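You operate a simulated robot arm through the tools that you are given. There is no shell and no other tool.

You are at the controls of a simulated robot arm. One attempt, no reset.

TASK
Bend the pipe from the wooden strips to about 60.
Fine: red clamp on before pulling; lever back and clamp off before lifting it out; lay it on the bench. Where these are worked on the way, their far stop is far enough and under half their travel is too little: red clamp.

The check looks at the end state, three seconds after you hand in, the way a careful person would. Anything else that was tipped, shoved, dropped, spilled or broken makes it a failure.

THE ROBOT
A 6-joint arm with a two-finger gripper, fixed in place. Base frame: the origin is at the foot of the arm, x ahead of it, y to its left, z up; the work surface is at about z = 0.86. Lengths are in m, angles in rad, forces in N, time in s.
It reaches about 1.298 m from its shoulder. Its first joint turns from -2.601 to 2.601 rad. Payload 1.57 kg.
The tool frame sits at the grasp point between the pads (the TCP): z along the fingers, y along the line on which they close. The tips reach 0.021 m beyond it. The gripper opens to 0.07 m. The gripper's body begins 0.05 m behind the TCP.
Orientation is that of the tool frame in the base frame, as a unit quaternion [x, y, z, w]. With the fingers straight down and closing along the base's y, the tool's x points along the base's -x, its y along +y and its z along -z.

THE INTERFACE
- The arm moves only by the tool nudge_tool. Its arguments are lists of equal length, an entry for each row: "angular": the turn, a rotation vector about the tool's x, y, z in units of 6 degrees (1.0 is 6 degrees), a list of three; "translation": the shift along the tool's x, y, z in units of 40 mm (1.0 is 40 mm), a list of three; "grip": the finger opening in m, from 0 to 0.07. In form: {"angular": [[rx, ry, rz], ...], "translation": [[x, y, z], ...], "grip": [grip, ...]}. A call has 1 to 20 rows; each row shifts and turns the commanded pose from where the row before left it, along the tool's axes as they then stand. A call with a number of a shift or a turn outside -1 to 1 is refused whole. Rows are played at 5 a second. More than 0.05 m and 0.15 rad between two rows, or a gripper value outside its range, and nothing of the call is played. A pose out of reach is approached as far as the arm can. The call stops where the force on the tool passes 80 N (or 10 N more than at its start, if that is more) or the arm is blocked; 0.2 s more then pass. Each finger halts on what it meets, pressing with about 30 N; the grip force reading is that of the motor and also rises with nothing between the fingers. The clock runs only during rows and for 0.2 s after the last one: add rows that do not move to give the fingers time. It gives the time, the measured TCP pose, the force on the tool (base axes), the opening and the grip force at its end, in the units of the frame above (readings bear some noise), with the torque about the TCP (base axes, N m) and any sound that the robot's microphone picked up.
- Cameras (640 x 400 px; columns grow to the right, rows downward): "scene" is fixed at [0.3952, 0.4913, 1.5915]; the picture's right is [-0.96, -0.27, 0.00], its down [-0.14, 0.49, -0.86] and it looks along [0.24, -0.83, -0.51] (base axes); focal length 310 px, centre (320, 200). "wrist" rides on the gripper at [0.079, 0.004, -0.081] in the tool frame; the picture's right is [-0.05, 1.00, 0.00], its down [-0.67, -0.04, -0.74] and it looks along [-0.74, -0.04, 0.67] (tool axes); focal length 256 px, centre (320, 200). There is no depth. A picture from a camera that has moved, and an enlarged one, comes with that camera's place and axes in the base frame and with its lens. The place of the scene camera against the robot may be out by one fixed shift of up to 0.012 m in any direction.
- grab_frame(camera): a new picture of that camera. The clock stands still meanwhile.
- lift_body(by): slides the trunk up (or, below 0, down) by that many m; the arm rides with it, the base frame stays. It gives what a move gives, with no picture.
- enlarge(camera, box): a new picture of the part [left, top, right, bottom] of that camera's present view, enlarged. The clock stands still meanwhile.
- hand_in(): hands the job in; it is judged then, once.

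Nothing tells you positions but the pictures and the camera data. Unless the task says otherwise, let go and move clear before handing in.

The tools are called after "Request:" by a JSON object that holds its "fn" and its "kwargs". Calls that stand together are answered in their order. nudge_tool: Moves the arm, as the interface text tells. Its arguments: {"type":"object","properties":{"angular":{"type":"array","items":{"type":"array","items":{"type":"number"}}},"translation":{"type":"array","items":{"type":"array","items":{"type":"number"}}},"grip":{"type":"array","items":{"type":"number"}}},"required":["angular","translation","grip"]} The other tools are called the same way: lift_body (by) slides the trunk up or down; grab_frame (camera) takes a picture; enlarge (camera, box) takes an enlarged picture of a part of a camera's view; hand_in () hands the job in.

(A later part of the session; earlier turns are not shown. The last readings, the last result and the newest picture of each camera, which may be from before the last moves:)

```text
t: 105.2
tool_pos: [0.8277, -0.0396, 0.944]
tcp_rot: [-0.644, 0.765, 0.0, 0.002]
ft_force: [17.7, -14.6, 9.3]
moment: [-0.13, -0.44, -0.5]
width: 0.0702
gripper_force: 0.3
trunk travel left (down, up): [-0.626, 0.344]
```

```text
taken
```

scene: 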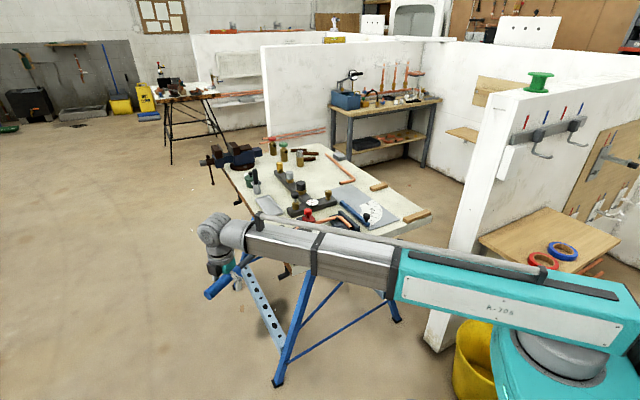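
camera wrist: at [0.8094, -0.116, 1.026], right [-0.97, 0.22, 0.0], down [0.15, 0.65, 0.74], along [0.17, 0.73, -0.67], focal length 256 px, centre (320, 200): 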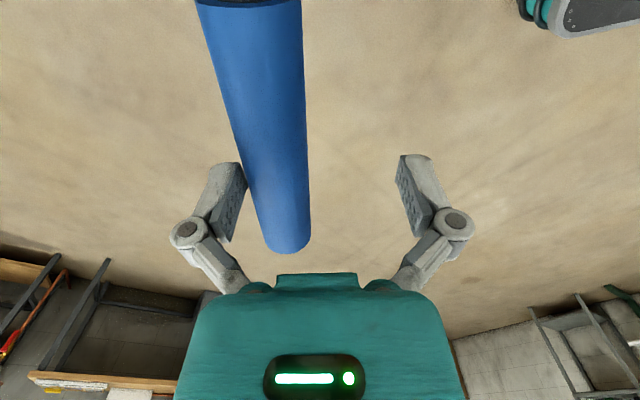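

Lever is ~57° from rest (about 32 on the scale). Continuing about 24° further, staying below the target for now.

Request:
{"fn": "nudge_tool", "kwargs": {"angular": [[0, 0, -0.667], [0, 0, -0.667], [0, 0, -0.667], [0, 0, -0.667], [0, 0, -0.667], [0, 0, -0.667], [0, 0, 0]], "translation": [[-0.118, 0.606, 0], [-0.118, 0.606, 0], [-0.118, 0.606, 0], [-0.118, 0.606, 0], [-0.118, 0.606, 0], [-0.118, 0.606, 0], [0, 0, 0]], "grip": [0.07, 0.07, 0.07, 0.07, 0.07, 0.07, 0.07]}}

Request:
{"fn": "grab_frame", "kwargs": {"camera": "wrist"}}

Request:
{"fn": "enlarge", "kwargs": {"camera": "scene", "box": [180, 180, 380, 310]}}

```text
t: 106.8
tool_pos: [0.685, -0.0127, 0.9454]
tcp_rot: [0.789, -0.615, 0.001, 0.0]
ft_force: [23.3, 16.4, 10.4]
moment: [0.25, -0.5, 0.18]
width: 0.0703
gripper_force: 0.4
trunk travel left (down, up): [-0.626, 0.344]
```

```text
taken
camera wrist: at [0.6988, -0.0904, 1.0261], right [-0.98, -0.19, 0.0], down [-0.13, 0.66, 0.74], along [-0.14, 0.73, -0.67], focal length 256 px, centre (320, 200)
```

wrist: 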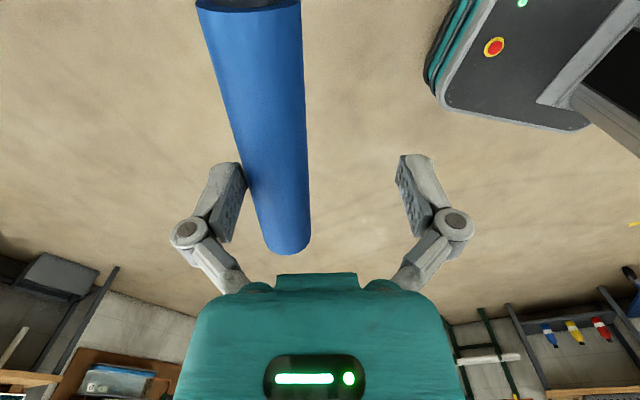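

```text
3.08 times, centred on (280, 245) of scene
camera zoom: at [0.3952, 0.4913, 1.5915], right [-0.96, -0.27, 0.0], down [-0.14, 0.49, -0.86], along [0.24, -0.83, -0.51], focal length 955 px, centre (443, 62)
```

zoom: 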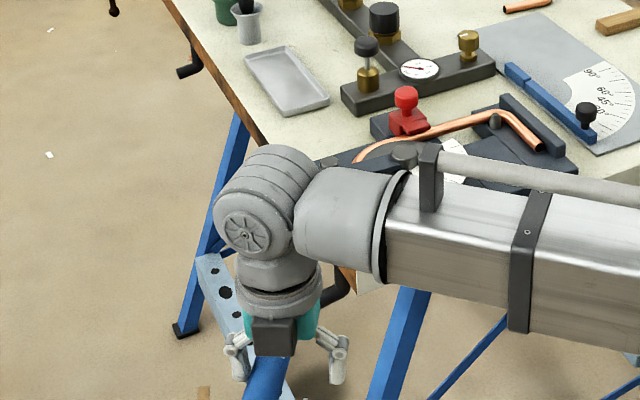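

Lever is now ~81° from rest (≈56 on the scale by my estimate). I'll add ~3.5°, then sweep the lever fully back and measure the actual bend before deciding whether more is needed.

Request:
{"fn": "nudge_tool", "kwargs": {"angular": [[0, 0, -0.583], [0, 0, 0], [0, 0, 0]], "translation": [[-0.105, 0.53, 0], [0, 0, 0], [0, 0, 0]], "grip": [0.07, 0.07, 0.07]}}

Request:
{"fn": "grab_frame", "kwargs": {"camera": "wrist"}}

```text
t: 107.6
tool_pos: [0.6625, -0.0134, 0.9432]
tcp_rot: [0.808, -0.59, 0.002, 0.001]
ft_force: [21.8, 16.9, 8.6]
moment: [0.19, -0.47, 0.12]
width: 0.0705
gripper_force: 0.2
trunk travel left (down, up): [-0.626, 0.344]
```

```text
taken
camera wrist: at [0.6815, -0.0906, 1.0262], right [-0.97, -0.25, 0.0], down [-0.17, 0.65, 0.74], along [-0.19, 0.72, -0.67], focal length 256 px, centre (320, 200)
```

wrist: 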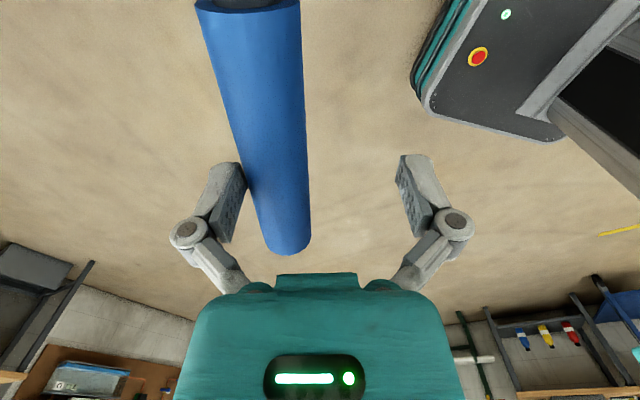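

Now sweeping the lever back toward its rest position (the other finger pushes it).

Request:
{"fn": "nudge_tool", "kwargs": {"angular": [[0, 0, 0.667], [0, 0, 0.667], [0, 0, 0.667], [0, 0, 0.667], [0, 0, 0.667], [0, 0, 0.667], [0, 0, 0.667], [0, 0, 0.667], [0, 0, 0]], "translation": [[0.16, -0.596, 0], [0.16, -0.596, 0], [0.16, -0.596, 0], [0.16, -0.596, 0], [0.16, -0.596, 0], [0.16, -0.596, 0], [0.16, -0.596, 0], [0.16, -0.596, 0], [0, 0, 0]], "grip": [0.07, 0.07, 0.07, 0.07, 0.07, 0.07, 0.07, 0.07, 0.07]}}

Request:
{"fn": "grab_frame", "kwargs": {"camera": "wrist"}}

Request:
{"fn": "enlarge", "kwargs": {"camera": "scene", "box": [180, 180, 380, 310]}}

```text
t: 109.6
tool_pos: [0.8514, -0.0523, 0.9448]
tcp_rot: [-0.613, 0.79, -0.002, 0.001]
ft_force: [0.7, -1.2, 0.8]
moment: [0.03, -0.05, 0.0]
width: 0.0701
gripper_force: 0.1
out of reach, approached as far as the arm can: row 3
trunk travel left (down, up): [-0.626, 0.344]
```

```text
taken
camera wrist: at [0.8261, -0.1272, 1.0266], right [-0.95, 0.3, 0.0], down [0.2, 0.64, 0.74], along [0.22, 0.71, -0.67], focal length 256 px, centre (320, 200)
```

wrist: 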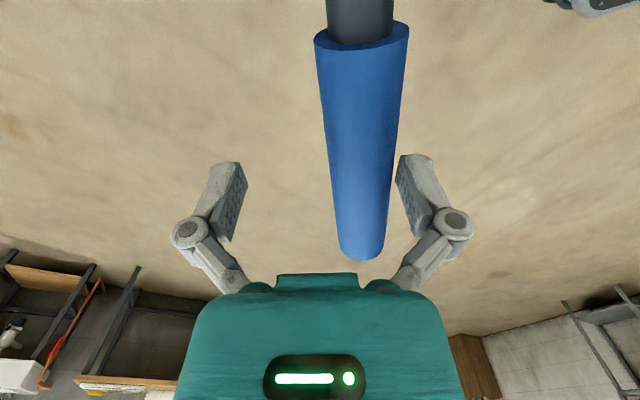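

```text
3.08 times, centred on (280, 245) of scene
camera zoom: at [0.3952, 0.4913, 1.5915], right [-0.96, -0.27, 0.0], down [-0.14, 0.49, -0.86], along [0.24, -0.83, -0.51], focal length 955 px, centre (443, 62)
```

zoom: 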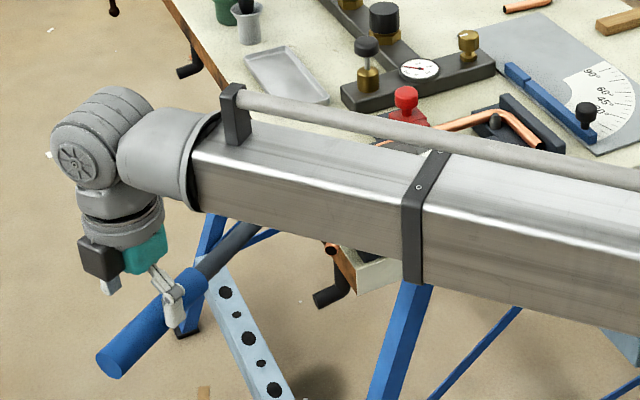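

Request:
{"fn": "nudge_tool", "kwargs": {"angular": [[0, 0, 0.667], [0, 0, 0.667], [0, 0, 0.667], [0, 0, 0.667], [0, 0, 0.667], [0, 0, 0.667], [0, 0, 0.667], [0, 0, 0.667], [0, 0, 0.667], [0, 0, 0.667], [0, 0, 0.667], [0, 0, 0.667], [0, 0, 0.667], [0, 0, 0]], "translation": [[0.16, -0.596, 0], [0.16, -0.596, 0], [0.16, -0.596, 0], [0.16, -0.596, 0], [0.16, -0.596, 0], [0.16, -0.596, 0], [0.16, -0.596, 0], [0.16, -0.596, 0], [0.16, -0.596, 0], [0.16, -0.596, 0], [0.16, -0.596, 0], [0.16, -0.596, 0], [0.16, -0.596, 0], [0, 0, 0]], "grip": [0.07, 0.07, 0.07, 0.07, 0.07, 0.07, 0.07, 0.07, 0.07, 0.07, 0.07, 0.07, 0.07, 0.07]}}

Request:
{"fn": "grab_frame", "kwargs": {"camera": "wrist"}}

Request:
{"fn": "enlarge", "kwargs": {"camera": "scene", "box": [180, 180, 380, 310]}}

```text
t: 112.6
tool_pos: [1.0363, -0.3028, 0.9461]
tcp_rot: [-0.205, 0.979, -0.001, 0.0]
ft_force: [0.5, -0.1, -0.3]
moment: [0.02, -0.02, -0.01]
width: 0.07
gripper_force: 0.2
out of reach, approached as far as the arm can: row 2
trunk travel left (down, up): [-0.626, 0.344]
```

```text
taken
camera wrist: at [0.9609, -0.3305, 1.0265], right [-0.35, 0.94, 0.0], down [0.62, 0.23, 0.74], along [0.7, 0.26, -0.67], focal length 256 px, centre (320, 200)
```

wrist: 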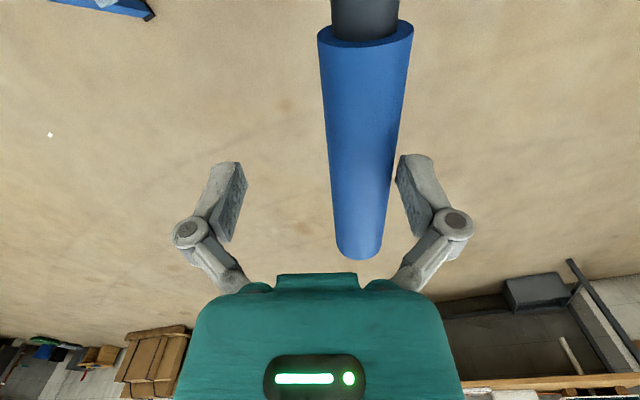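

```text
3.08 times, centred on (280, 245) of scene
camera zoom: at [0.3952, 0.4913, 1.5915], right [-0.96, -0.27, 0.0], down [-0.14, 0.49, -0.86], along [0.24, -0.83, -0.51], focal length 955 px, centre (443, 62)
```

zoom: 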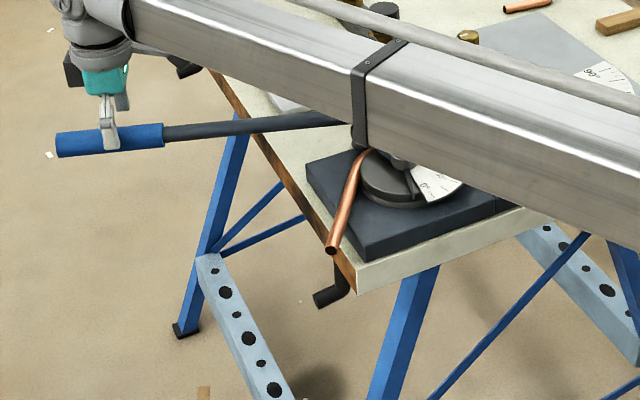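

The pipe is clearly bent and the lever is ~7° short of rest. Pushing it the rest of the way gently.

Request:
{"fn": "nudge_tool", "kwargs": {"angular": [[0, 0, 0.667], [0, 0, 0.4], [0, 0, 0]], "translation": [[0.16, -0.596, 0], [0.1, -0.37, 0], [0, 0, 0]], "grip": [0.07, 0.07, 0.07]}}

Request:
{"fn": "grab_frame", "kwargs": {"camera": "wrist"}}

```text
t: 113.4
tool_pos: [1.0427, -0.3407, 0.9463]
tcp_rot: [-0.151, 0.989, 0.0, 0.001]
ft_force: [-3.3, 8.5, -1.4]
moment: [0.06, 0.01, 0.09]
width: 0.0701
gripper_force: 0.0
trunk travel left (down, up): [-0.626, 0.344]
```

```text
taken
camera wrist: at [0.964, -0.3603, 1.027], right [-0.25, 0.97, 0.0], down [0.65, 0.16, 0.74], along [0.72, 0.18, -0.67], focal length 256 px, centre (320, 200)
```

wrist: 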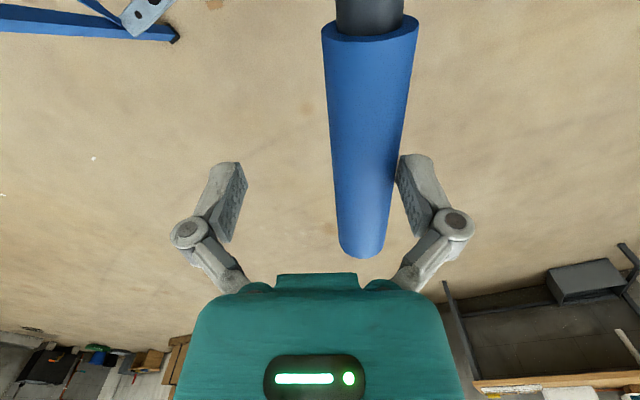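

The lever is back at its stop (light contact force). I'll relieve, raise, and go look at the bend from above.

Request:
{"fn": "nudge_tool", "kwargs": {"angular": [[0, 0, 0], [0, 0, 0]], "translation": [[0, -0.15, 0], [0, 0, 0]], "grip": [0.07, 0.07]}}

```text
t: 114.0
tool_pos: [1.0429, -0.3427, 0.9466]
tcp_rot: [-0.152, 0.988, 0.0, -0.001]
ft_force: [-9.3, 30.4, 1.3]
moment: [0.3, 0.09, 0.25]
width: 0.0704
gripper_force: 0.0
trunk travel left (down, up): [-0.626, 0.344]
```

I moved the wrong way (pressed the stop to 31 N, confirming it's at rest). Backing off in the other direction now.

Request:
{"fn": "nudge_tool", "kwargs": {"angular": [[0, 0, 0], [0, 0, 0], [0, 0, 0]], "translation": [[0, 0.3, 0], [0, 0.25, 0], [0, 0, 0]], "grip": [0.07, 0.07, 0.07]}}

Request:
{"fn": "lift_body", "kwargs": {"by": 0.185}}

Request:
{"fn": "nudge_tool", "kwargs": {"angular": [[0, 0, 0.967], [0, 0, 0.967], [0, 0, 0.967], [0, 0, 0], [0, 0, 0], [0, 0, 0], [0, 0, 0], [0, 0, 0], [0, 0, 0], [0, 0, 0], [0, 0, 0], [0, 0, 0], [0, 0, 0], [0, 0, 0], [0, 0, 0]], "translation": [[0, 0, 0], [0, 0, 0], [0, 0, 0], [0.93, -0.1, 0], [0.93, -0.1, 0], [0.93, -0.1, 0], [0.93, -0.1, 0], [0.93, -0.1, 0], [0.93, -0.1, 0], [0.93, -0.1, 0], [0.93, -0.1, 0], [0.93, -0.1, 0], [0.93, -0.1, 0], [0.93, -0.1, 0], [0.93, -0.1, 0]], "grip": [0.07, 0.07, 0.07, 0.07, 0.07, 0.07, 0.07, 0.07, 0.07, 0.07, 0.07, 0.07, 0.07, 0.07, 0.07]}}

Request:
{"fn": "grab_frame", "kwargs": {"camera": "wrist"}}

Request:
{"fn": "enlarge", "kwargs": {"camera": "wrist", "box": [180, 0, 500, 200]}}

Request:
{"fn": "enlarge", "kwargs": {"camera": "scene", "box": [230, 180, 390, 280]}}

```text
t: 114.8
tool_pos: [1.0362, -0.327, 0.9449]
tcp_rot: [-0.15, 0.989, -0.002, 0.001]
ft_force: [0.2, 0.9, 0.1]
moment: [-0.03, 0.0, -0.03]
width: 0.07
gripper_force: 0.0
trunk travel left (down, up): [-0.626, 0.344]
```

```text
t: 116.9
tool_pos: [1.0366, -0.3258, 1.1299]
tcp_rot: [-0.15, 0.989, -0.001, 0.0]
ft_force: [0.1, 0.1, -0.2]
moment: [0.02, 0.03, -0.02]
width: 0.07
gripper_force: 0.1
trunk travel left (down, up): [-0.811, 0.159]
```

```text
t: 120.1
tool_pos: [0.5848, -0.3748, 1.1314]
tcp_rot: [0.001, 1.0, -0.001, 0.001]
ft_force: [-0.5, -0.4, -0.7]
moment: [-0.01, 0.0, 0.01]
width: 0.07
gripper_force: 0.0
trunk travel left (down, up): [-0.811, 0.159]
```

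```text
taken
camera wrist: at [0.5058, -0.3706, 1.2119], right [0.06, 1.0, 0.0], down [0.67, -0.04, 0.75], along [0.74, -0.04, -0.67], focal length 256 px, centre (320, 200)
```

wrist: 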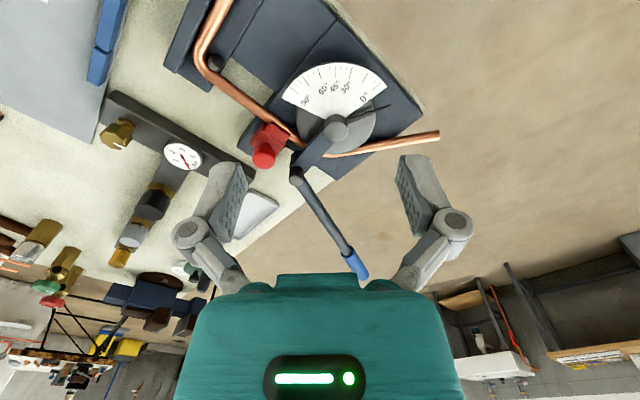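

```text
2.00 times, centred on (340, 100) of wrist
camera zoom: at [0.5058, -0.3706, 1.2119], right [0.06, 1.0, 0.0], down [0.67, -0.04, 0.75], along [0.74, -0.04, -0.67], focal length 512 px, centre (280, 400)
```

zoom: 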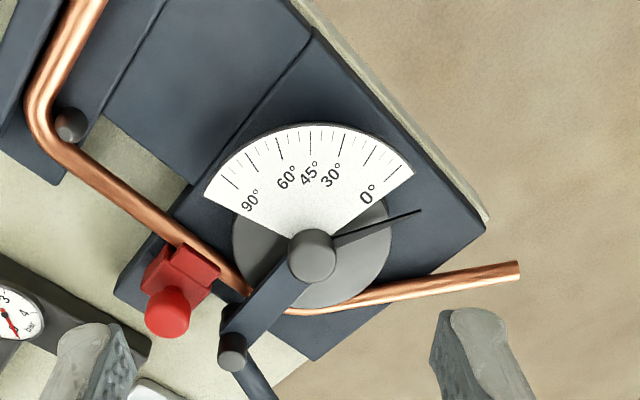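

```text
4.00 times, centred on (310, 230) of scene
camera zoom: at [0.3952, 0.4913, 1.5915], right [-0.96, -0.27, 0.0], down [-0.14, 0.49, -0.86], along [0.24, -0.83, -0.51], focal length 1242 px, centre (360, 80)
```

zoom: 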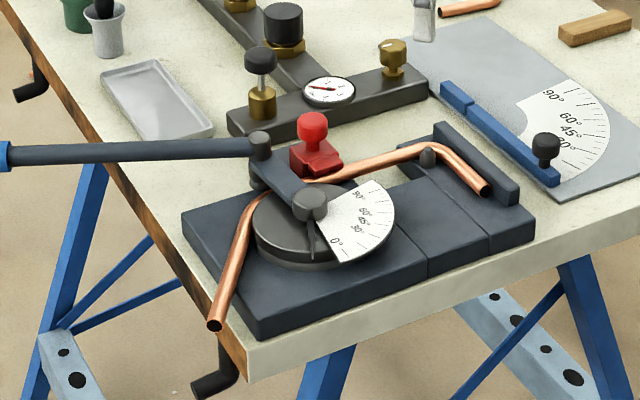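

I can see the bend well from above. I'll zoom to measure the leg directions precisely.

Request:
{"fn": "enlarge", "kwargs": {"camera": "wrist", "box": [190, 40, 290, 140]}}

Request:
{"fn": "enlarge", "kwargs": {"camera": "wrist", "box": [320, 110, 450, 175]}}

```text
4.00 times, centred on (240, 90) of wrist
camera zoom: at [0.5058, -0.3706, 1.2119], right [0.06, 1.0, 0.0], down [0.67, -0.04, 0.75], along [0.74, -0.04, -0.67], focal length 1024 px, centre (640, 640)
```

zoom: 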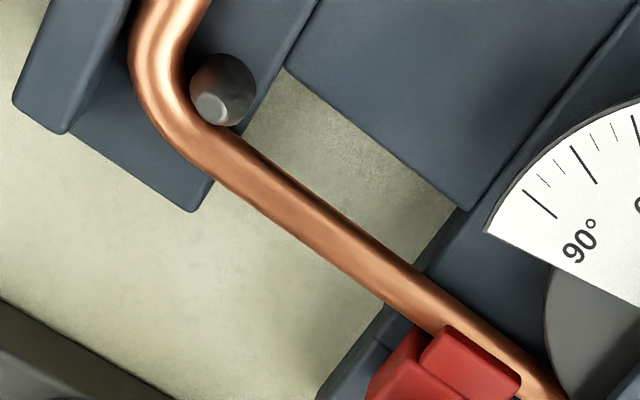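

```text
4.92 times, centred on (385, 142) of wrist
camera zoom: at [0.5058, -0.3706, 1.2119], right [0.06, 1.0, 0.0], down [0.67, -0.04, 0.75], along [0.74, -0.04, -0.67], focal length 1260 px, centre (0, 483)
```

zoom: 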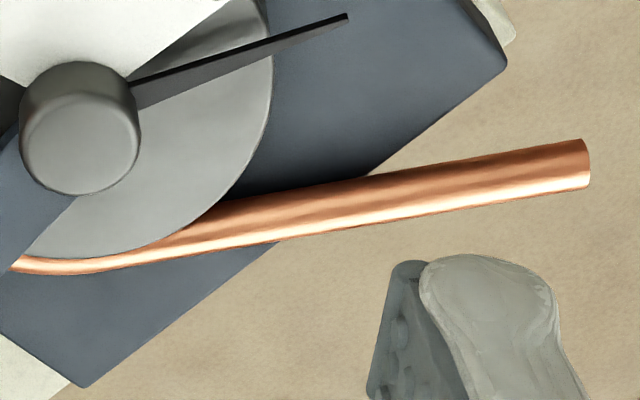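

My measurement says the bend is ~55°, so a little more is needed. For accuracy I'll take a straight-down picture of the bend.

Request:
{"fn": "nudge_tool", "kwargs": {"angular": [[0, 0, 0], [0, 0, 0], [0, 0, 0], [0, 0, 0], [0, 0, 0], [0, 0, 0], [0, 1, 0], [0, 1, 0], [0, 1, 0], [0, 1, 0], [0, 1, 0], [0, 1, 0], [0, 1, 0], [0, 1, 0]], "translation": [[-0.98, 0.1, 0], [-0.98, 0.1, 0], [-0.98, 0.1, 0], [-0.98, 0.1, 0], [-0.98, 0.1, 0], [-0.98, 0.1, 0], [0, 0, 0], [0, 0, 0], [0, 0, 0], [0, 0, 0], [0, 0, 0], [0, 0, 0], [0, 0, 0], [0, 0, 0]], "grip": [0.07, 0.07, 0.07, 0.07, 0.07, 0.07, 0.07, 0.07, 0.07, 0.07, 0.07, 0.07, 0.07, 0.07]}}

Request:
{"fn": "grab_frame", "kwargs": {"camera": "wrist"}}

Request:
{"fn": "enlarge", "kwargs": {"camera": "wrist", "box": [200, 30, 440, 180]}}

```text
t: 123.1
tool_pos: [0.8216, -0.3547, 1.1511]
tcp_rot: [-0.002, 0.97, -0.008, -0.241]
ft_force: [-2.6, -5.6, 2.6]
moment: [0.85, -0.28, 0.21]
width: 0.0699
gripper_force: 0.3
out of reach, approached as far as the arm can: row 8, 9, 10, 11, 12, 13, 14
trunk travel left (down, up): [-0.811, 0.159]
```

```text
taken
camera wrist: at [0.7889, -0.3486, 1.2612], right [0.04, 1.0, -0.04], down [0.94, -0.02, 0.34], along [0.34, -0.05, -0.94], focal length 256 px, centre (320, 200)
```

wrist: 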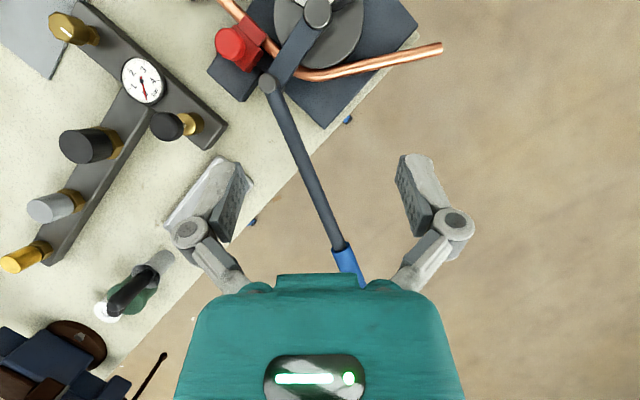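

```text
2.67 times, centred on (320, 105) of wrist
camera zoom: at [0.7889, -0.3486, 1.2612], right [0.04, 1.0, -0.04], down [0.94, -0.02, 0.34], along [0.34, -0.05, -0.94], focal length 683 px, centre (320, 453)
```

zoom: 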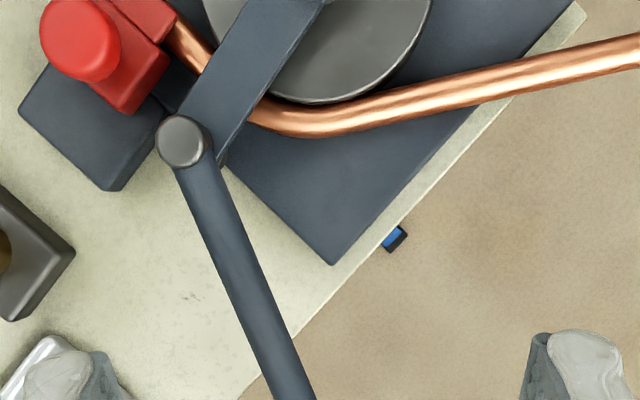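

The tilt stopped at ~28° with a slight load on the wrist; I'll use this view for measuring and then undo the tilt.

Request:
{"fn": "enlarge", "kwargs": {"camera": "wrist", "box": [320, 20, 460, 100]}}

Request:
{"fn": "nudge_tool", "kwargs": {"angular": [[0, -1, 0], [0, -1, 0], [0, -1, 0], [0, -1, 0], [0, -1, 0], [0, -1, 0], [0, -1, 0], [0, -1, 0], [0, 0, 0]], "translation": [[0, 0, 0], [0, 0, 0], [0, 0, 0], [0, 0, 0], [0, 0, 0], [0, 0, 0], [0, 0, 0], [0, 0, 0], [0, 0, 0]], "grip": [0.07, 0.07, 0.07, 0.07, 0.07, 0.07, 0.07, 0.07, 0.07]}}

Request:
{"fn": "grab_frame", "kwargs": {"camera": "scene"}}

```text
4.57 times, centred on (390, 60) of wrist
camera zoom: at [0.7889, -0.3486, 1.2612], right [0.04, 1.0, -0.04], down [0.94, -0.02, 0.34], along [0.34, -0.05, -0.94], focal length 1170 px, centre (0, 840)
```

zoom: 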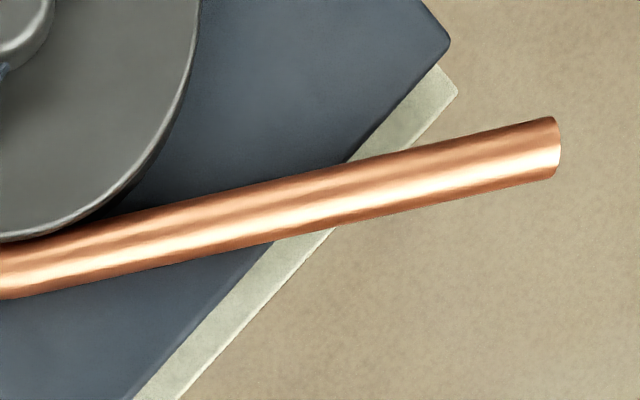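

```text
t: 125.1
tool_pos: [0.8232, -0.3546, 1.1412]
tcp_rot: [-0.003, 0.984, -0.007, 0.176]
ft_force: [0.3, -0.3, -0.5]
moment: [-0.01, 0.0, -0.03]
width: 0.0699
gripper_force: 0.2
out of reach, approached as far as the arm can: row 1, 2, 3, 8
trunk travel left (down, up): [-0.811, 0.159]
```

```text
taken
```

scene: 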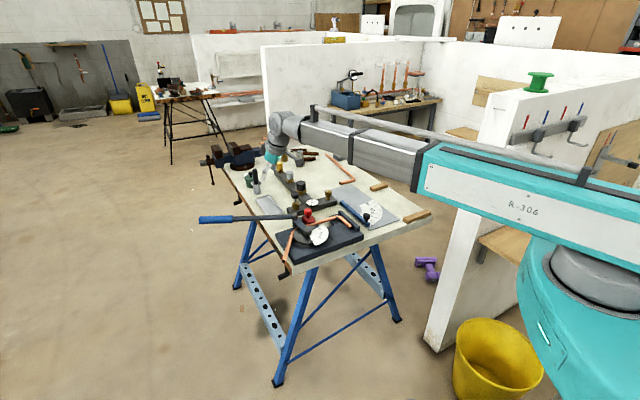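

Request:
{"fn": "nudge_tool", "kwargs": {"angular": [[0, 1, 0], [0, 1, 0], [0, 1, 0], [0, 0.38, 0], [0, 0, 0]], "translation": [[0, 0, 0], [0, 0, 0], [0, 0, 0], [0, 0, 0], [0, 0, 0]], "grip": [0.07, 0.07, 0.07, 0.07, 0.07]}}

Request:
{"fn": "grab_frame", "kwargs": {"camera": "wrist"}}

```text
t: 126.3
tool_pos: [0.8222, -0.3525, 1.1292]
tcp_rot: [-0.002, 1.0, -0.008, -0.001]
ft_force: [-1.3, 0.0, 0.3]
moment: [-0.03, 0.0, 0.06]
width: 0.07
gripper_force: 0.1
out of reach, approached as far as the arm can: row 1, 2
trunk travel left (down, up): [-0.811, 0.159]
```

```text
taken
camera wrist: at [0.7422, -0.3484, 1.2118], right [0.05, 1.0, -0.02], down [0.67, -0.02, 0.74], along [0.74, -0.05, -0.67], focal length 256 px, centre (320, 200)
```

wrist: 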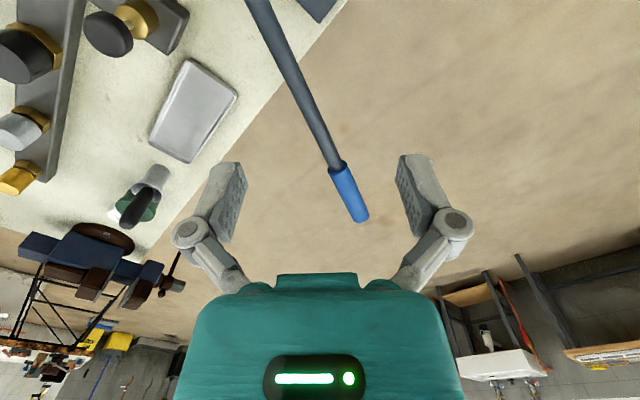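

Tail direction measures 98.4° in both views. To pin down the bend angle I need the straight leg's direction equally well, so I'll look along it from the rail side.

Request:
{"fn": "nudge_tool", "kwargs": {"angular": [[-0.16, 0, 0], [0, 0, -0.8875], [0, 0, -0.8875], [0, 0, -0.8875], [0, 0, -0.8875], [0, 0, -0.8875], [0, 0, -0.8875], [0, 0, -0.8875], [0, 0, -0.8875], [0, 0, 0], [0, 0, 0], [0, 0, 0], [0, 0, 0], [0, 0, 0], [0, 0, 0], [0, 0, 0]], "translation": [[0, 0, 0], [0, 0, 0], [0, 0, 0], [0, 0, 0], [0, 0, 0], [0, 0, 0], [0, 0, 0], [0, 0, 0], [0, 0, 0], [0.873, 0.067, 0], [0.873, 0.067, 0], [0.873, 0.067, 0], [0.873, 0.067, 0], [0.873, 0.067, 0], [0.873, 0.067, 0], [0, 0, 0]], "grip": [0.07, 0.07, 0.07, 0.07, 0.07, 0.07, 0.07, 0.07, 0.07, 0.07, 0.07, 0.07, 0.07, 0.07, 0.07, 0.07]}}

Request:
{"fn": "grab_frame", "kwargs": {"camera": "wrist"}}

Request:
{"fn": "enlarge", "kwargs": {"camera": "wrist", "box": [260, 0, 460, 200]}}

```text
t: 129.7
tool_pos: [0.6576, -0.4845, 1.1293]
tcp_rot: [-0.365, 0.931, 0.002, -0.001]
ft_force: [0.2, -0.2, 0.1]
moment: [0.03, 0.02, 0.0]
width: 0.0701
gripper_force: 0.0
out of reach, approached as far as the arm can: row 11
trunk travel left (down, up): [-0.811, 0.159]
```

```text
taken
camera wrist: at [0.5955, -0.5354, 1.2116], right [-0.64, 0.77, 0.0], down [0.51, 0.43, 0.75], along [0.57, 0.48, -0.67], focal length 256 px, centre (320, 200)
```

wrist: 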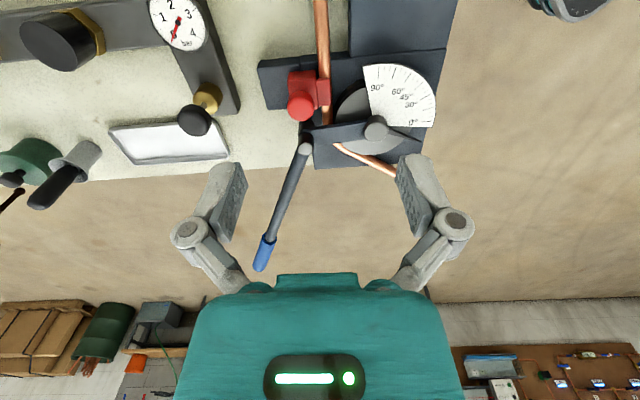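

```text
2.00 times, centred on (360, 100) of wrist
camera zoom: at [0.5955, -0.5354, 1.2116], right [-0.64, 0.77, 0.0], down [0.51, 0.43, 0.75], along [0.57, 0.48, -0.67], focal length 512 px, centre (240, 400)
```

zoom: 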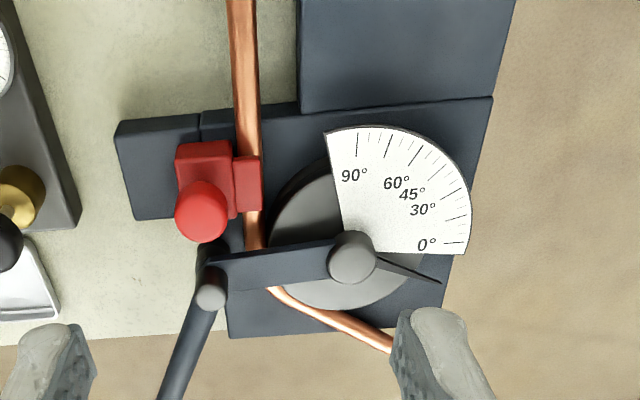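

Request:
{"fn": "enlarge", "kwargs": {"camera": "wrist", "box": [300, 0, 360, 80]}}

Request:
{"fn": "enlarge", "kwargs": {"camera": "wrist", "box": [320, 110, 400, 190]}}

```text
5.00 times, centred on (330, 40) of wrist
camera zoom: at [0.5955, -0.5354, 1.2116], right [-0.64, 0.77, 0.0], down [0.51, 0.43, 0.75], along [0.57, 0.48, -0.67], focal length 1280 px, centre (270, 1000)
```

zoom: 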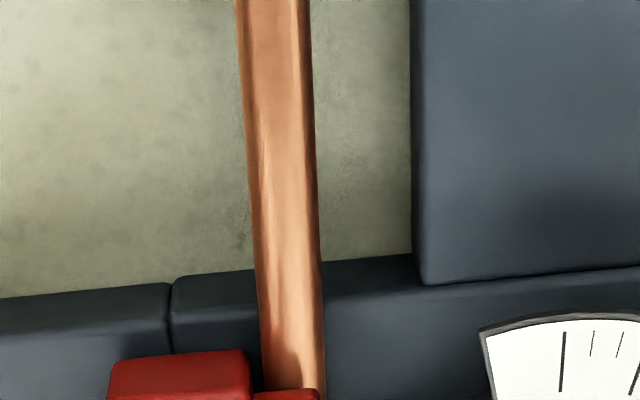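

```text
5.00 times, centred on (360, 150) of wrist
camera zoom: at [0.5955, -0.5354, 1.2116], right [-0.64, 0.77, 0.0], down [0.51, 0.43, 0.75], along [0.57, 0.48, -0.67], focal length 1280 px, centre (120, 450)
```

zoom: 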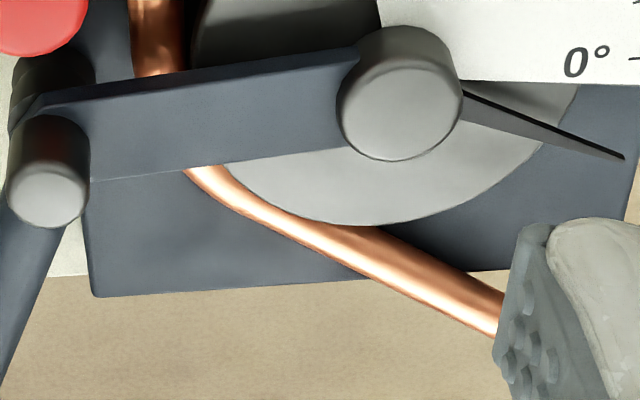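

Combining views, the bend is ~54.5° now, so roughly 5° more pull is needed. Going back to the lever handle to pull again, 5° further than before.

Request:
{"fn": "nudge_tool", "kwargs": {"angular": [[0, 0, 0.95], [0, 0, 0.95], [0, 0, 0.95], [0, 0, 0.95], [0, 0, 0], [0, 0, 0], [0, 0, 0], [0, 0, 0], [0, 0, 0], [0, 0, 0], [0, 0, 0], [0, 0, 0], [0, 0, 0], [0, 0, 0], [0, 0, 0], [0, 0, 0]], "translation": [[0, 0, 0], [0, 0, 0], [0, 0, 0], [0, 0, 0], [-0.94, 0.051, 0], [-0.94, 0.051, 0], [-0.94, 0.051, 0], [-0.94, 0.051, 0], [-0.94, 0.051, 0], [-0.94, 0.051, 0], [-0.94, 0.051, 0], [-0.94, 0.051, 0], [-0.94, 0.051, 0], [-0.94, 0.051, 0], [-0.94, 0.051, 0], [0, 0, 0]], "grip": [0.07, 0.07, 0.07, 0.07, 0.07, 0.07, 0.07, 0.07, 0.07, 0.07, 0.07, 0.07, 0.07, 0.07, 0.07, 0.07]}}

Request:
{"fn": "lift_body", "kwargs": {"by": -0.08}}

Request:
{"fn": "grab_frame", "kwargs": {"camera": "wrist"}}

```text
t: 133.1
tool_pos: [1.0357, -0.3247, 1.1302]
tcp_rot: [-0.174, 0.985, 0.001, 0.0]
ft_force: [0.6, -0.2, 0.6]
moment: [-0.04, 0.0, -0.03]
width: 0.0703
gripper_force: 0.0
out of reach, approached as far as the arm can: row 13
trunk travel left (down, up): [-0.811, 0.159]
```

```text
t: 134.2
tool_pos: [1.0363, -0.3236, 1.0486]
tcp_rot: [-0.174, 0.985, 0.001, 0.0]
ft_force: [0.0, -0.3, 0.1]
moment: [-0.01, 0.01, 0.0]
width: 0.0701
gripper_force: 0.2
trunk travel left (down, up): [-0.731, 0.239]
```

```text
taken
camera wrist: at [0.9599, -0.348, 1.1317], right [-0.29, 0.96, 0.0], down [0.64, 0.19, 0.74], along [0.71, 0.22, -0.67], focal length 256 px, centre (320, 200)
```

wrist: 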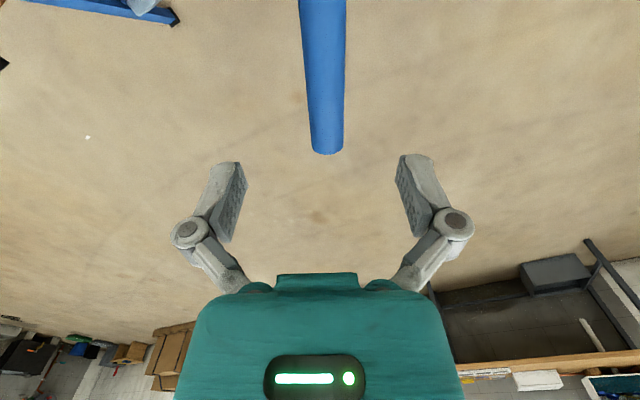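

Request:
{"fn": "lift_body", "kwargs": {"by": -0.105}}

Request:
{"fn": "nudge_tool", "kwargs": {"angular": [[0, 0, -0.667], [0, 0, -0.667], [0, 0, -0.667], [0, 0, -0.667], [0, 0, -0.667], [0, 0, -0.667], [0, 0, -0.667], [0, 0, -0.667], [0, 0, -0.667], [0, 0, -0.667], [0, 0, 0]], "translation": [[-0.118, 0.606, 0], [-0.118, 0.606, 0], [-0.118, 0.606, 0], [-0.118, 0.606, 0], [-0.118, 0.606, 0], [-0.118, 0.606, 0], [-0.118, 0.606, 0], [-0.118, 0.606, 0], [-0.118, 0.606, 0], [-0.118, 0.606, 0], [0, 0, 0]], "grip": [0.07, 0.07, 0.07, 0.07, 0.07, 0.07, 0.07, 0.07, 0.07, 0.07, 0.07]}}

Request:
{"fn": "grab_frame", "kwargs": {"camera": "wrist"}}

```text
t: 135.6
tool_pos: [1.0366, -0.3241, 0.9452]
tcp_rot: [-0.174, 0.985, 0.001, 0.001]
ft_force: [-0.3, -1.0, -0.2]
moment: [-0.02, 0.01, 0.01]
width: 0.07
gripper_force: 0.1
trunk travel left (down, up): [-0.626, 0.344]
```

```text
t: 138.0
tool_pos: [0.9288, -0.1101, 0.945]
tcp_rot: [-0.501, 0.866, 0.001, 0.0]
ft_force: [-0.3, 0.5, 0.2]
moment: [-0.03, -0.03, 0.01]
width: 0.0703
gripper_force: 0.1
trunk travel left (down, up): [-0.626, 0.344]
```

```text
taken
camera wrist: at [0.885, -0.1761, 1.0266], right [-0.84, 0.54, 0.0], down [0.36, 0.56, 0.75], along [0.4, 0.63, -0.67], focal length 256 px, centre (320, 200)
```

wrist: 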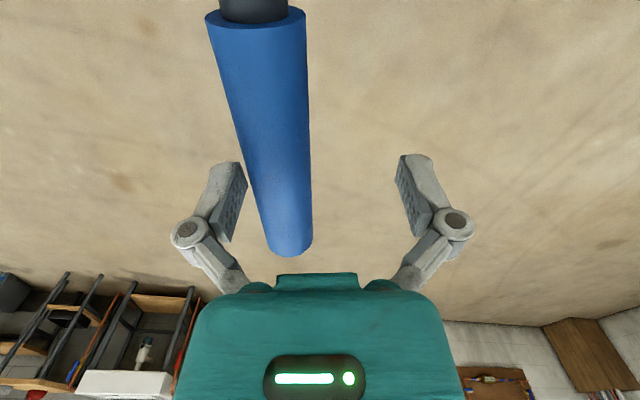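

Request:
{"fn": "nudge_tool", "kwargs": {"angular": [[0, 0, -0.667], [0, 0, -0.667], [0, 0, -0.667], [0, 0, -0.667], [0, 0, -0.667], [0, 0, -0.667], [0, 0, -0.667], [0, 0, -0.667], [0, 0, -0.667], [0, 0, -0.667], [0, 0, 0]], "translation": [[-0.118, 0.606, 0], [-0.118, 0.606, 0], [-0.118, 0.606, 0], [-0.118, 0.606, 0], [-0.118, 0.606, 0], [-0.118, 0.606, 0], [-0.118, 0.606, 0], [-0.118, 0.606, 0], [-0.118, 0.606, 0], [-0.118, 0.606, 0], [0, 0, 0]], "grip": [0.07, 0.07, 0.07, 0.07, 0.07, 0.07, 0.07, 0.07, 0.07, 0.07, 0.07]}}

Request:
{"fn": "grab_frame", "kwargs": {"camera": "wrist"}}

```text
t: 140.4
tool_pos: [0.7037, -0.0139, 0.9442]
tcp_rot: [0.766, -0.642, -0.001, 0.0]
ft_force: [-0.4, 0.5, 0.1]
moment: [0.02, 0.01, 0.02]
width: 0.0699
gripper_force: 0.1
trunk travel left (down, up): [-0.626, 0.344]
```

```text
taken
camera wrist: at [0.7127, -0.0929, 1.0266], right [-0.99, -0.12, 0.0], down [-0.08, 0.66, 0.75], along [-0.09, 0.74, -0.67], focal length 256 px, centre (320, 200)
```

wrist: 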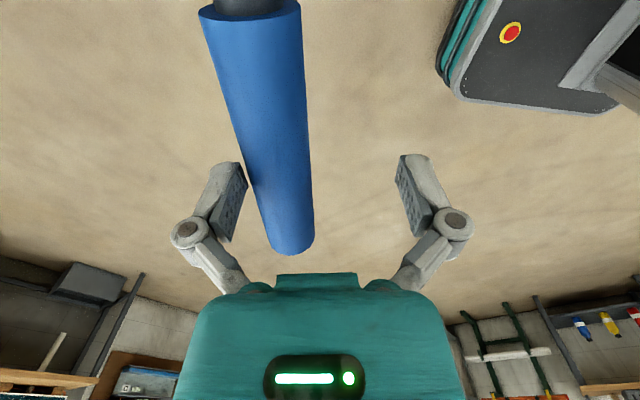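

No resistance yet since the pipe is already bent to this point. Now the final pull: 13° more, ending ~5° beyond the earlier maximum.

Request:
{"fn": "nudge_tool", "kwargs": {"angular": [[0, 0, -0.717], [0, 0, -0.717], [0, 0, -0.717], [0, 0, 0], [0, 0, 0]], "translation": [[-0.125, 0.652, 0], [-0.125, 0.652, 0], [-0.125, 0.652, 0], [0, 0, 0], [0, 0, 0]], "grip": [0.07, 0.07, 0.07, 0.07, 0.07]}}

Request:
{"fn": "grab_frame", "kwargs": {"camera": "wrist"}}

```text
t: 141.6
tool_pos: [0.6253, -0.0198, 0.9437]
tcp_rot: [0.834, -0.552, 0.0, -0.001]
ft_force: [22.3, 3.3, 16.2]
moment: [0.6, -0.55, -0.25]
width: 0.07
gripper_force: 0.1
trunk travel left (down, up): [-0.626, 0.344]
```

```text
taken
camera wrist: at [0.6521, -0.0955, 1.0262], right [-0.94, -0.34, 0.0], down [-0.23, 0.63, 0.75], along [-0.25, 0.7, -0.67], focal length 256 px, centre (320, 200)
```

wrist: 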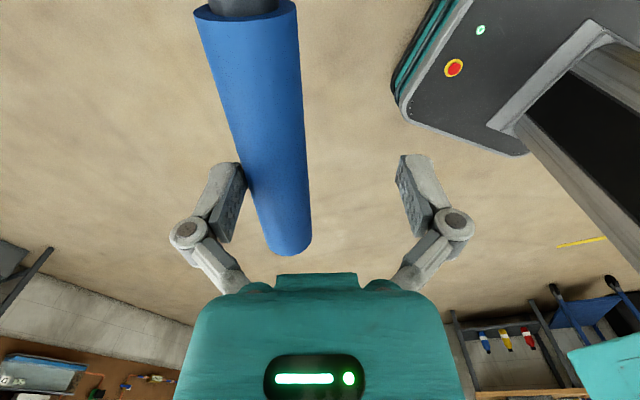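

The lever reached ~5° beyond the previous maximum. Sweeping it back to rest now.

Request:
{"fn": "nudge_tool", "kwargs": {"angular": [[0, 0, 0.667], [0, 0, 0.667], [0, 0, 0.667], [0, 0, 0.667], [0, 0, 0.667], [0, 0, 0.667], [0, 0, 0.667], [0, 0, 0.667], [0, 0, 0.667], [0, 0, 0.667], [0, 0, 0.667], [0, 0, 0.667], [0, 0, 0]], "translation": [[0.16, -0.596, 0], [0.16, -0.596, 0], [0.16, -0.596, 0], [0.16, -0.596, 0], [0.16, -0.596, 0], [0.16, -0.596, 0], [0.16, -0.596, 0], [0.16, -0.596, 0], [0.16, -0.596, 0], [0.16, -0.596, 0], [0.16, -0.596, 0], [0.16, -0.596, 0], [0, 0, 0]], "grip": [0.07, 0.07, 0.07, 0.07, 0.07, 0.07, 0.07, 0.07, 0.07, 0.07, 0.07, 0.07, 0.07]}}

Request:
{"fn": "grab_frame", "kwargs": {"camera": "wrist"}}

```text
t: 144.4
tool_pos: [0.9031, -0.089, 0.9447]
tcp_rot: [-0.537, 0.844, 0.001, 0.0]
ft_force: [-0.3, -0.8, -0.4]
moment: [0.02, -0.01, -0.03]
width: 0.0701
gripper_force: 0.1
out of reach, approached as far as the arm can: row 3, 7
trunk travel left (down, up): [-0.626, 0.344]
```

```text
taken
camera wrist: at [0.8639, -0.1597, 1.0265], right [-0.88, 0.47, 0.0], down [0.32, 0.59, 0.75], along [0.35, 0.66, -0.67], focal length 256 px, centre (320, 200)
```

wrist: 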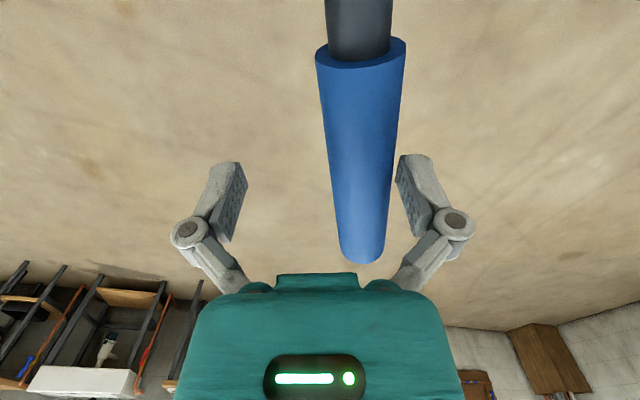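

Request:
{"fn": "nudge_tool", "kwargs": {"angular": [[0, 0, 0.667], [0, 0, 0.667], [0, 0, 0.667], [0, 0, 0.667], [0, 0, 0.667], [0, 0, 0.667], [0, 0, 0.667], [0, 0, 0.667], [0, 0, 0.667], [0, 0, 0.667], [0, 0, 0.667], [0, 0, 0]], "translation": [[0.16, -0.596, 0], [0.16, -0.596, 0], [0.16, -0.596, 0], [0.16, -0.596, 0], [0.16, -0.596, 0], [0.16, -0.596, 0], [0.16, -0.596, 0], [0.16, -0.596, 0], [0.16, -0.596, 0], [0.16, -0.596, 0], [0.16, -0.596, 0], [0, 0, 0]], "grip": [0.07, 0.07, 0.07, 0.07, 0.07, 0.07, 0.07, 0.07, 0.07, 0.07, 0.07, 0.07]}}

Request:
{"fn": "grab_frame", "kwargs": {"camera": "wrist"}}

```text
t: 147.0
tool_pos: [1.0365, -0.3214, 0.9447]
tcp_rot: [-0.181, 0.983, 0.001, 0.0]
ft_force: [-0.2, 0.0, 0.0]
moment: [0.02, 0.01, -0.02]
width: 0.0697
gripper_force: 0.1
trunk travel left (down, up): [-0.626, 0.344]
```

```text
taken
camera wrist: at [0.9598, -0.3452, 1.0266], right [-0.31, 0.95, 0.0], down [0.64, 0.2, 0.74], along [0.71, 0.23, -0.67], focal length 256 px, centre (320, 200)
```

wrist: 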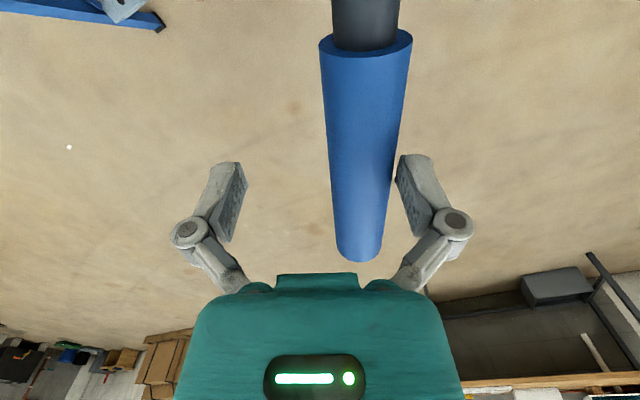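

Request:
{"fn": "nudge_tool", "kwargs": {"angular": [[0, 0, 0.583], [0, 0, 0]], "translation": [[0.14, -0.55, 0], [0, 0, 0]], "grip": [0.07, 0.07]}}

```text
t: 147.6
tool_pos: [1.0381, -0.3422, 0.9445]
tcp_rot: [-0.151, 0.988, 0.001, 0.0]
ft_force: [-1.0, 2.9, -0.4]
moment: [0.07, -0.05, 0.02]
width: 0.07
gripper_force: 0.1
trunk travel left (down, up): [-0.626, 0.344]
```

Request:
{"fn": "nudge_tool", "kwargs": {"angular": [[0, 0, 0], [0, 0, 0]], "translation": [[0, -0.05, 0], [0, 0, 0]], "grip": [0.07, 0.07]}}

Request:
{"fn": "nudge_tool", "kwargs": {"angular": [[0, 0, 0], [0, 0, 0], [0, 0, 0]], "translation": [[0, 0.25, 0], [0, 0.2, 0], [0, 0, 0]], "grip": [0.07, 0.07, 0.07]}}

Request:
{"fn": "lift_body", "kwargs": {"by": 0.185}}

Request:
{"fn": "nudge_tool", "kwargs": {"angular": [[0, 0, 0.967], [0, 0, 0.967], [0, 0, 0.967], [0, 0, 0], [0, 0, 0], [0, 0, 0], [0, 0, 0], [0, 0, 0], [0, 0, 0], [0, 0, 0], [0, 0, 0], [0, 0, 0], [0, 0, 0], [0, 0, 0], [0, 0, 0]], "translation": [[0, 0, 0], [0, 0, 0], [0, 0, 0], [0.93, -0.1, 0], [0.93, -0.1, 0], [0.93, -0.1, 0], [0.93, -0.1, 0], [0.93, -0.1, 0], [0.93, -0.1, 0], [0.93, -0.1, 0], [0.93, -0.1, 0], [0.93, -0.1, 0], [0.93, -0.1, 0], [0.93, -0.1, 0], [0.93, -0.1, 0]], "grip": [0.07, 0.07, 0.07, 0.07, 0.07, 0.07, 0.07, 0.07, 0.07, 0.07, 0.07, 0.07, 0.07, 0.07, 0.07]}}

Request:
{"fn": "grab_frame", "kwargs": {"camera": "wrist"}}

Request:
{"fn": "enlarge", "kwargs": {"camera": "wrist", "box": [190, 40, 290, 140]}}

Request:
{"fn": "enlarge", "kwargs": {"camera": "wrist", "box": [320, 95, 450, 160]}}

```text
t: 148.2
tool_pos: [1.0384, -0.3423, 0.9447]
tcp_rot: [-0.153, 0.988, 0.001, 0.0]
ft_force: [-3.9, 8.8, -0.6]
moment: [0.05, 0.04, 0.1]
width: 0.07
gripper_force: 0.1
trunk travel left (down, up): [-0.626, 0.344]
```

```text
t: 149.0
tool_pos: [1.0326, -0.3267, 0.9449]
tcp_rot: [-0.151, 0.989, 0.001, 0.0]
ft_force: [0.4, -0.5, 0.6]
moment: [-0.01, 0.0, 0.01]
width: 0.0698
gripper_force: 0.1
trunk travel left (down, up): [-0.626, 0.344]
```

```text
t: 151.1
tool_pos: [1.0332, -0.3271, 1.1308]
tcp_rot: [-0.151, 0.988, 0.002, 0.0]
ft_force: [0.4, 0.8, -0.6]
moment: [-0.01, 0.06, -0.02]
width: 0.0698
gripper_force: 0.0
trunk travel left (down, up): [-0.811, 0.159]
```

```text
t: 154.3
tool_pos: [0.5839, -0.3762, 1.1296]
tcp_rot: [-0.001, 1.0, 0.001, -0.001]
ft_force: [-0.3, 0.1, 0.2]
moment: [-0.04, 0.0, 0.0]
width: 0.0699
gripper_force: 0.0
out of reach, approached as far as the arm can: row 8
trunk travel left (down, up): [-0.811, 0.159]
```

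```text
taken
camera wrist: at [0.504, -0.3729, 1.212], right [0.05, 1.0, 0.0], down [0.67, -0.04, 0.74], along [0.74, -0.04, -0.67], focal length 256 px, centre (320, 200)
```

wrist: 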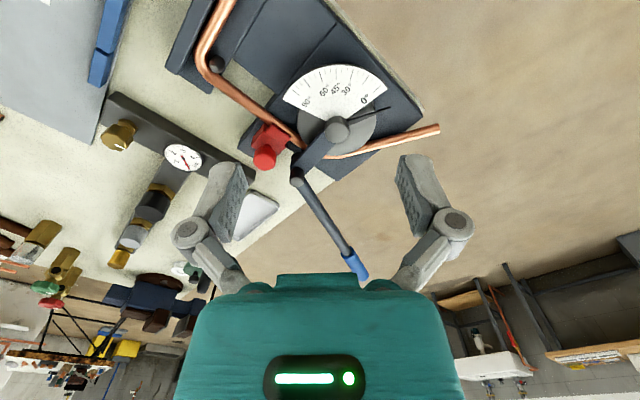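

```text
4.00 times, centred on (240, 90) of wrist
camera zoom: at [0.504, -0.3729, 1.212], right [0.05, 1.0, 0.0], down [0.67, -0.04, 0.74], along [0.74, -0.04, -0.67], focal length 1024 px, centre (640, 640)
```

zoom: 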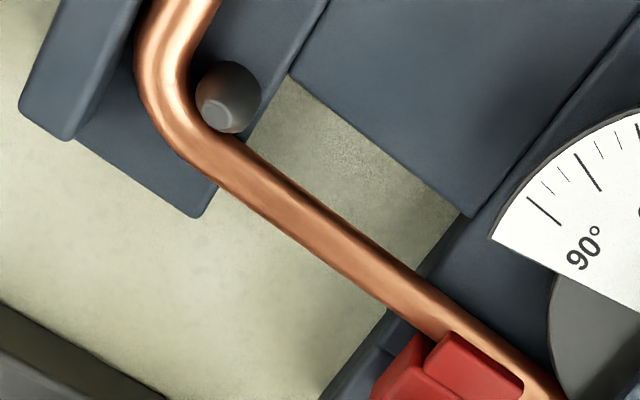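

```text
4.92 times, centred on (385, 128) of wrist
camera zoom: at [0.504, -0.3729, 1.212], right [0.05, 1.0, 0.0], down [0.67, -0.04, 0.74], along [0.74, -0.04, -0.67], focal length 1260 px, centre (0, 557)
```

zoom: 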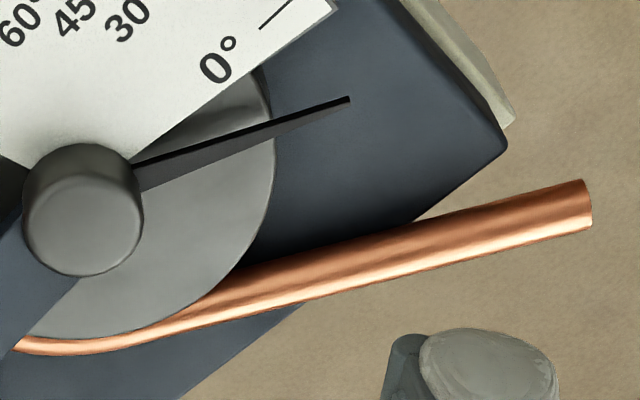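

The tail now measures ~104.4° in base. I'll zoom tightly on the straight leg in this same view to get a consistent angle.

Request:
{"fn": "enlarge", "kwargs": {"camera": "wrist", "box": [225, 70, 255, 100]}}

Request:
{"fn": "enlarge", "kwargs": {"camera": "wrist", "box": [255, 90, 285, 120]}}

Request:
{"fn": "enlarge", "kwargs": {"camera": "wrist", "box": [370, 120, 410, 160]}}

Request:
{"fn": "enlarge", "kwargs": {"camera": "wrist", "box": [405, 110, 445, 150]}}

```text
13.33 times, centred on (240, 85) of wrist
camera zoom: at [0.504, -0.3729, 1.212], right [0.05, 1.0, 0.0], down [0.67, -0.04, 0.74], along [0.74, -0.04, -0.67], focal length 3413 px, centre (1387, 1733)
```

zoom: 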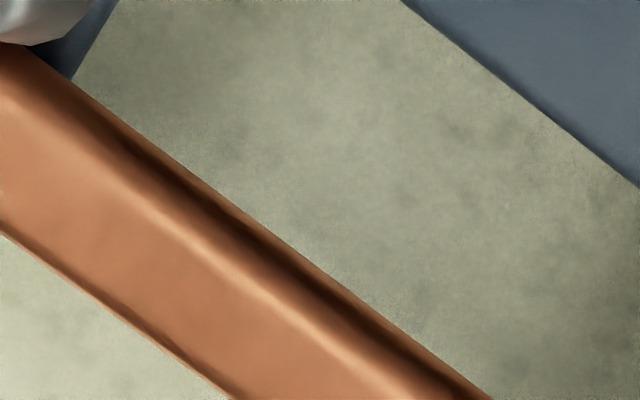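

```text
13.33 times, centred on (270, 105) of wrist
camera zoom: at [0.504, -0.3729, 1.212], right [0.05, 1.0, 0.0], down [0.67, -0.04, 0.74], along [0.74, -0.04, -0.67], focal length 3413 px, centre (987, 1467)
```

zoom: 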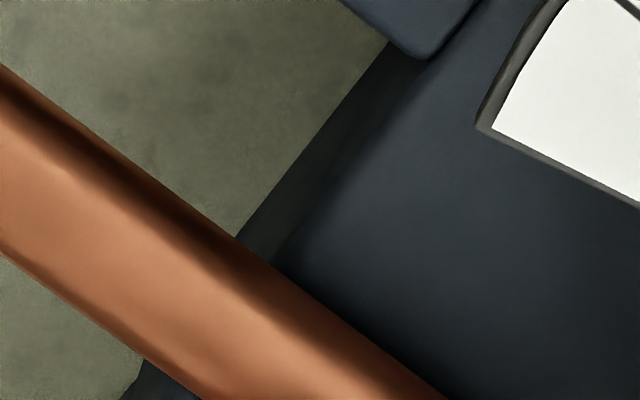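

```text
10.00 times, centred on (390, 140) of wrist
camera zoom: at [0.504, -0.3729, 1.212], right [0.05, 1.0, 0.0], down [0.67, -0.04, 0.74], along [0.74, -0.04, -0.67], focal length 2560 px, centre (-380, 800)
```

zoom: 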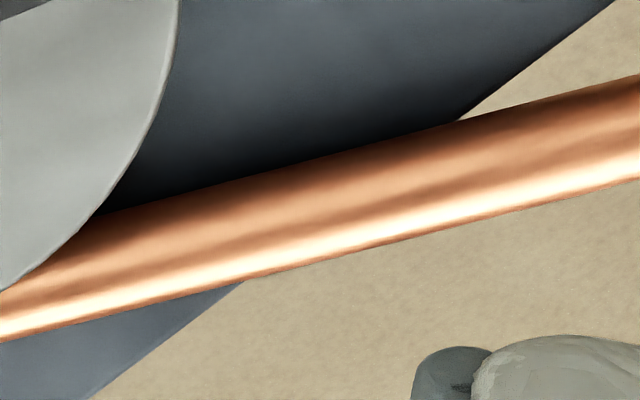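

```text
10.00 times, centred on (425, 130) of wrist
camera zoom: at [0.504, -0.3729, 1.212], right [0.05, 1.0, 0.0], down [0.67, -0.04, 0.74], along [0.74, -0.04, -0.67], focal length 2560 px, centre (-730, 900)
```

zoom: 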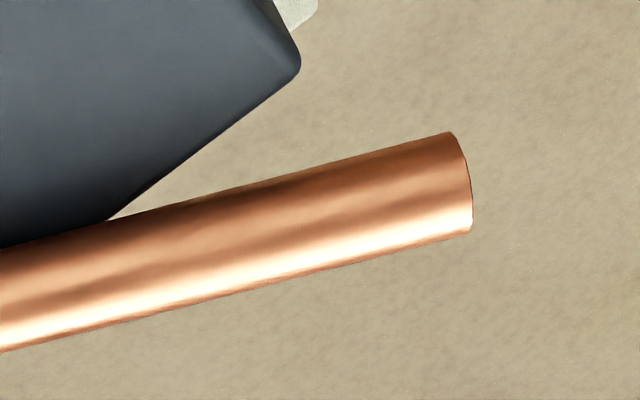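

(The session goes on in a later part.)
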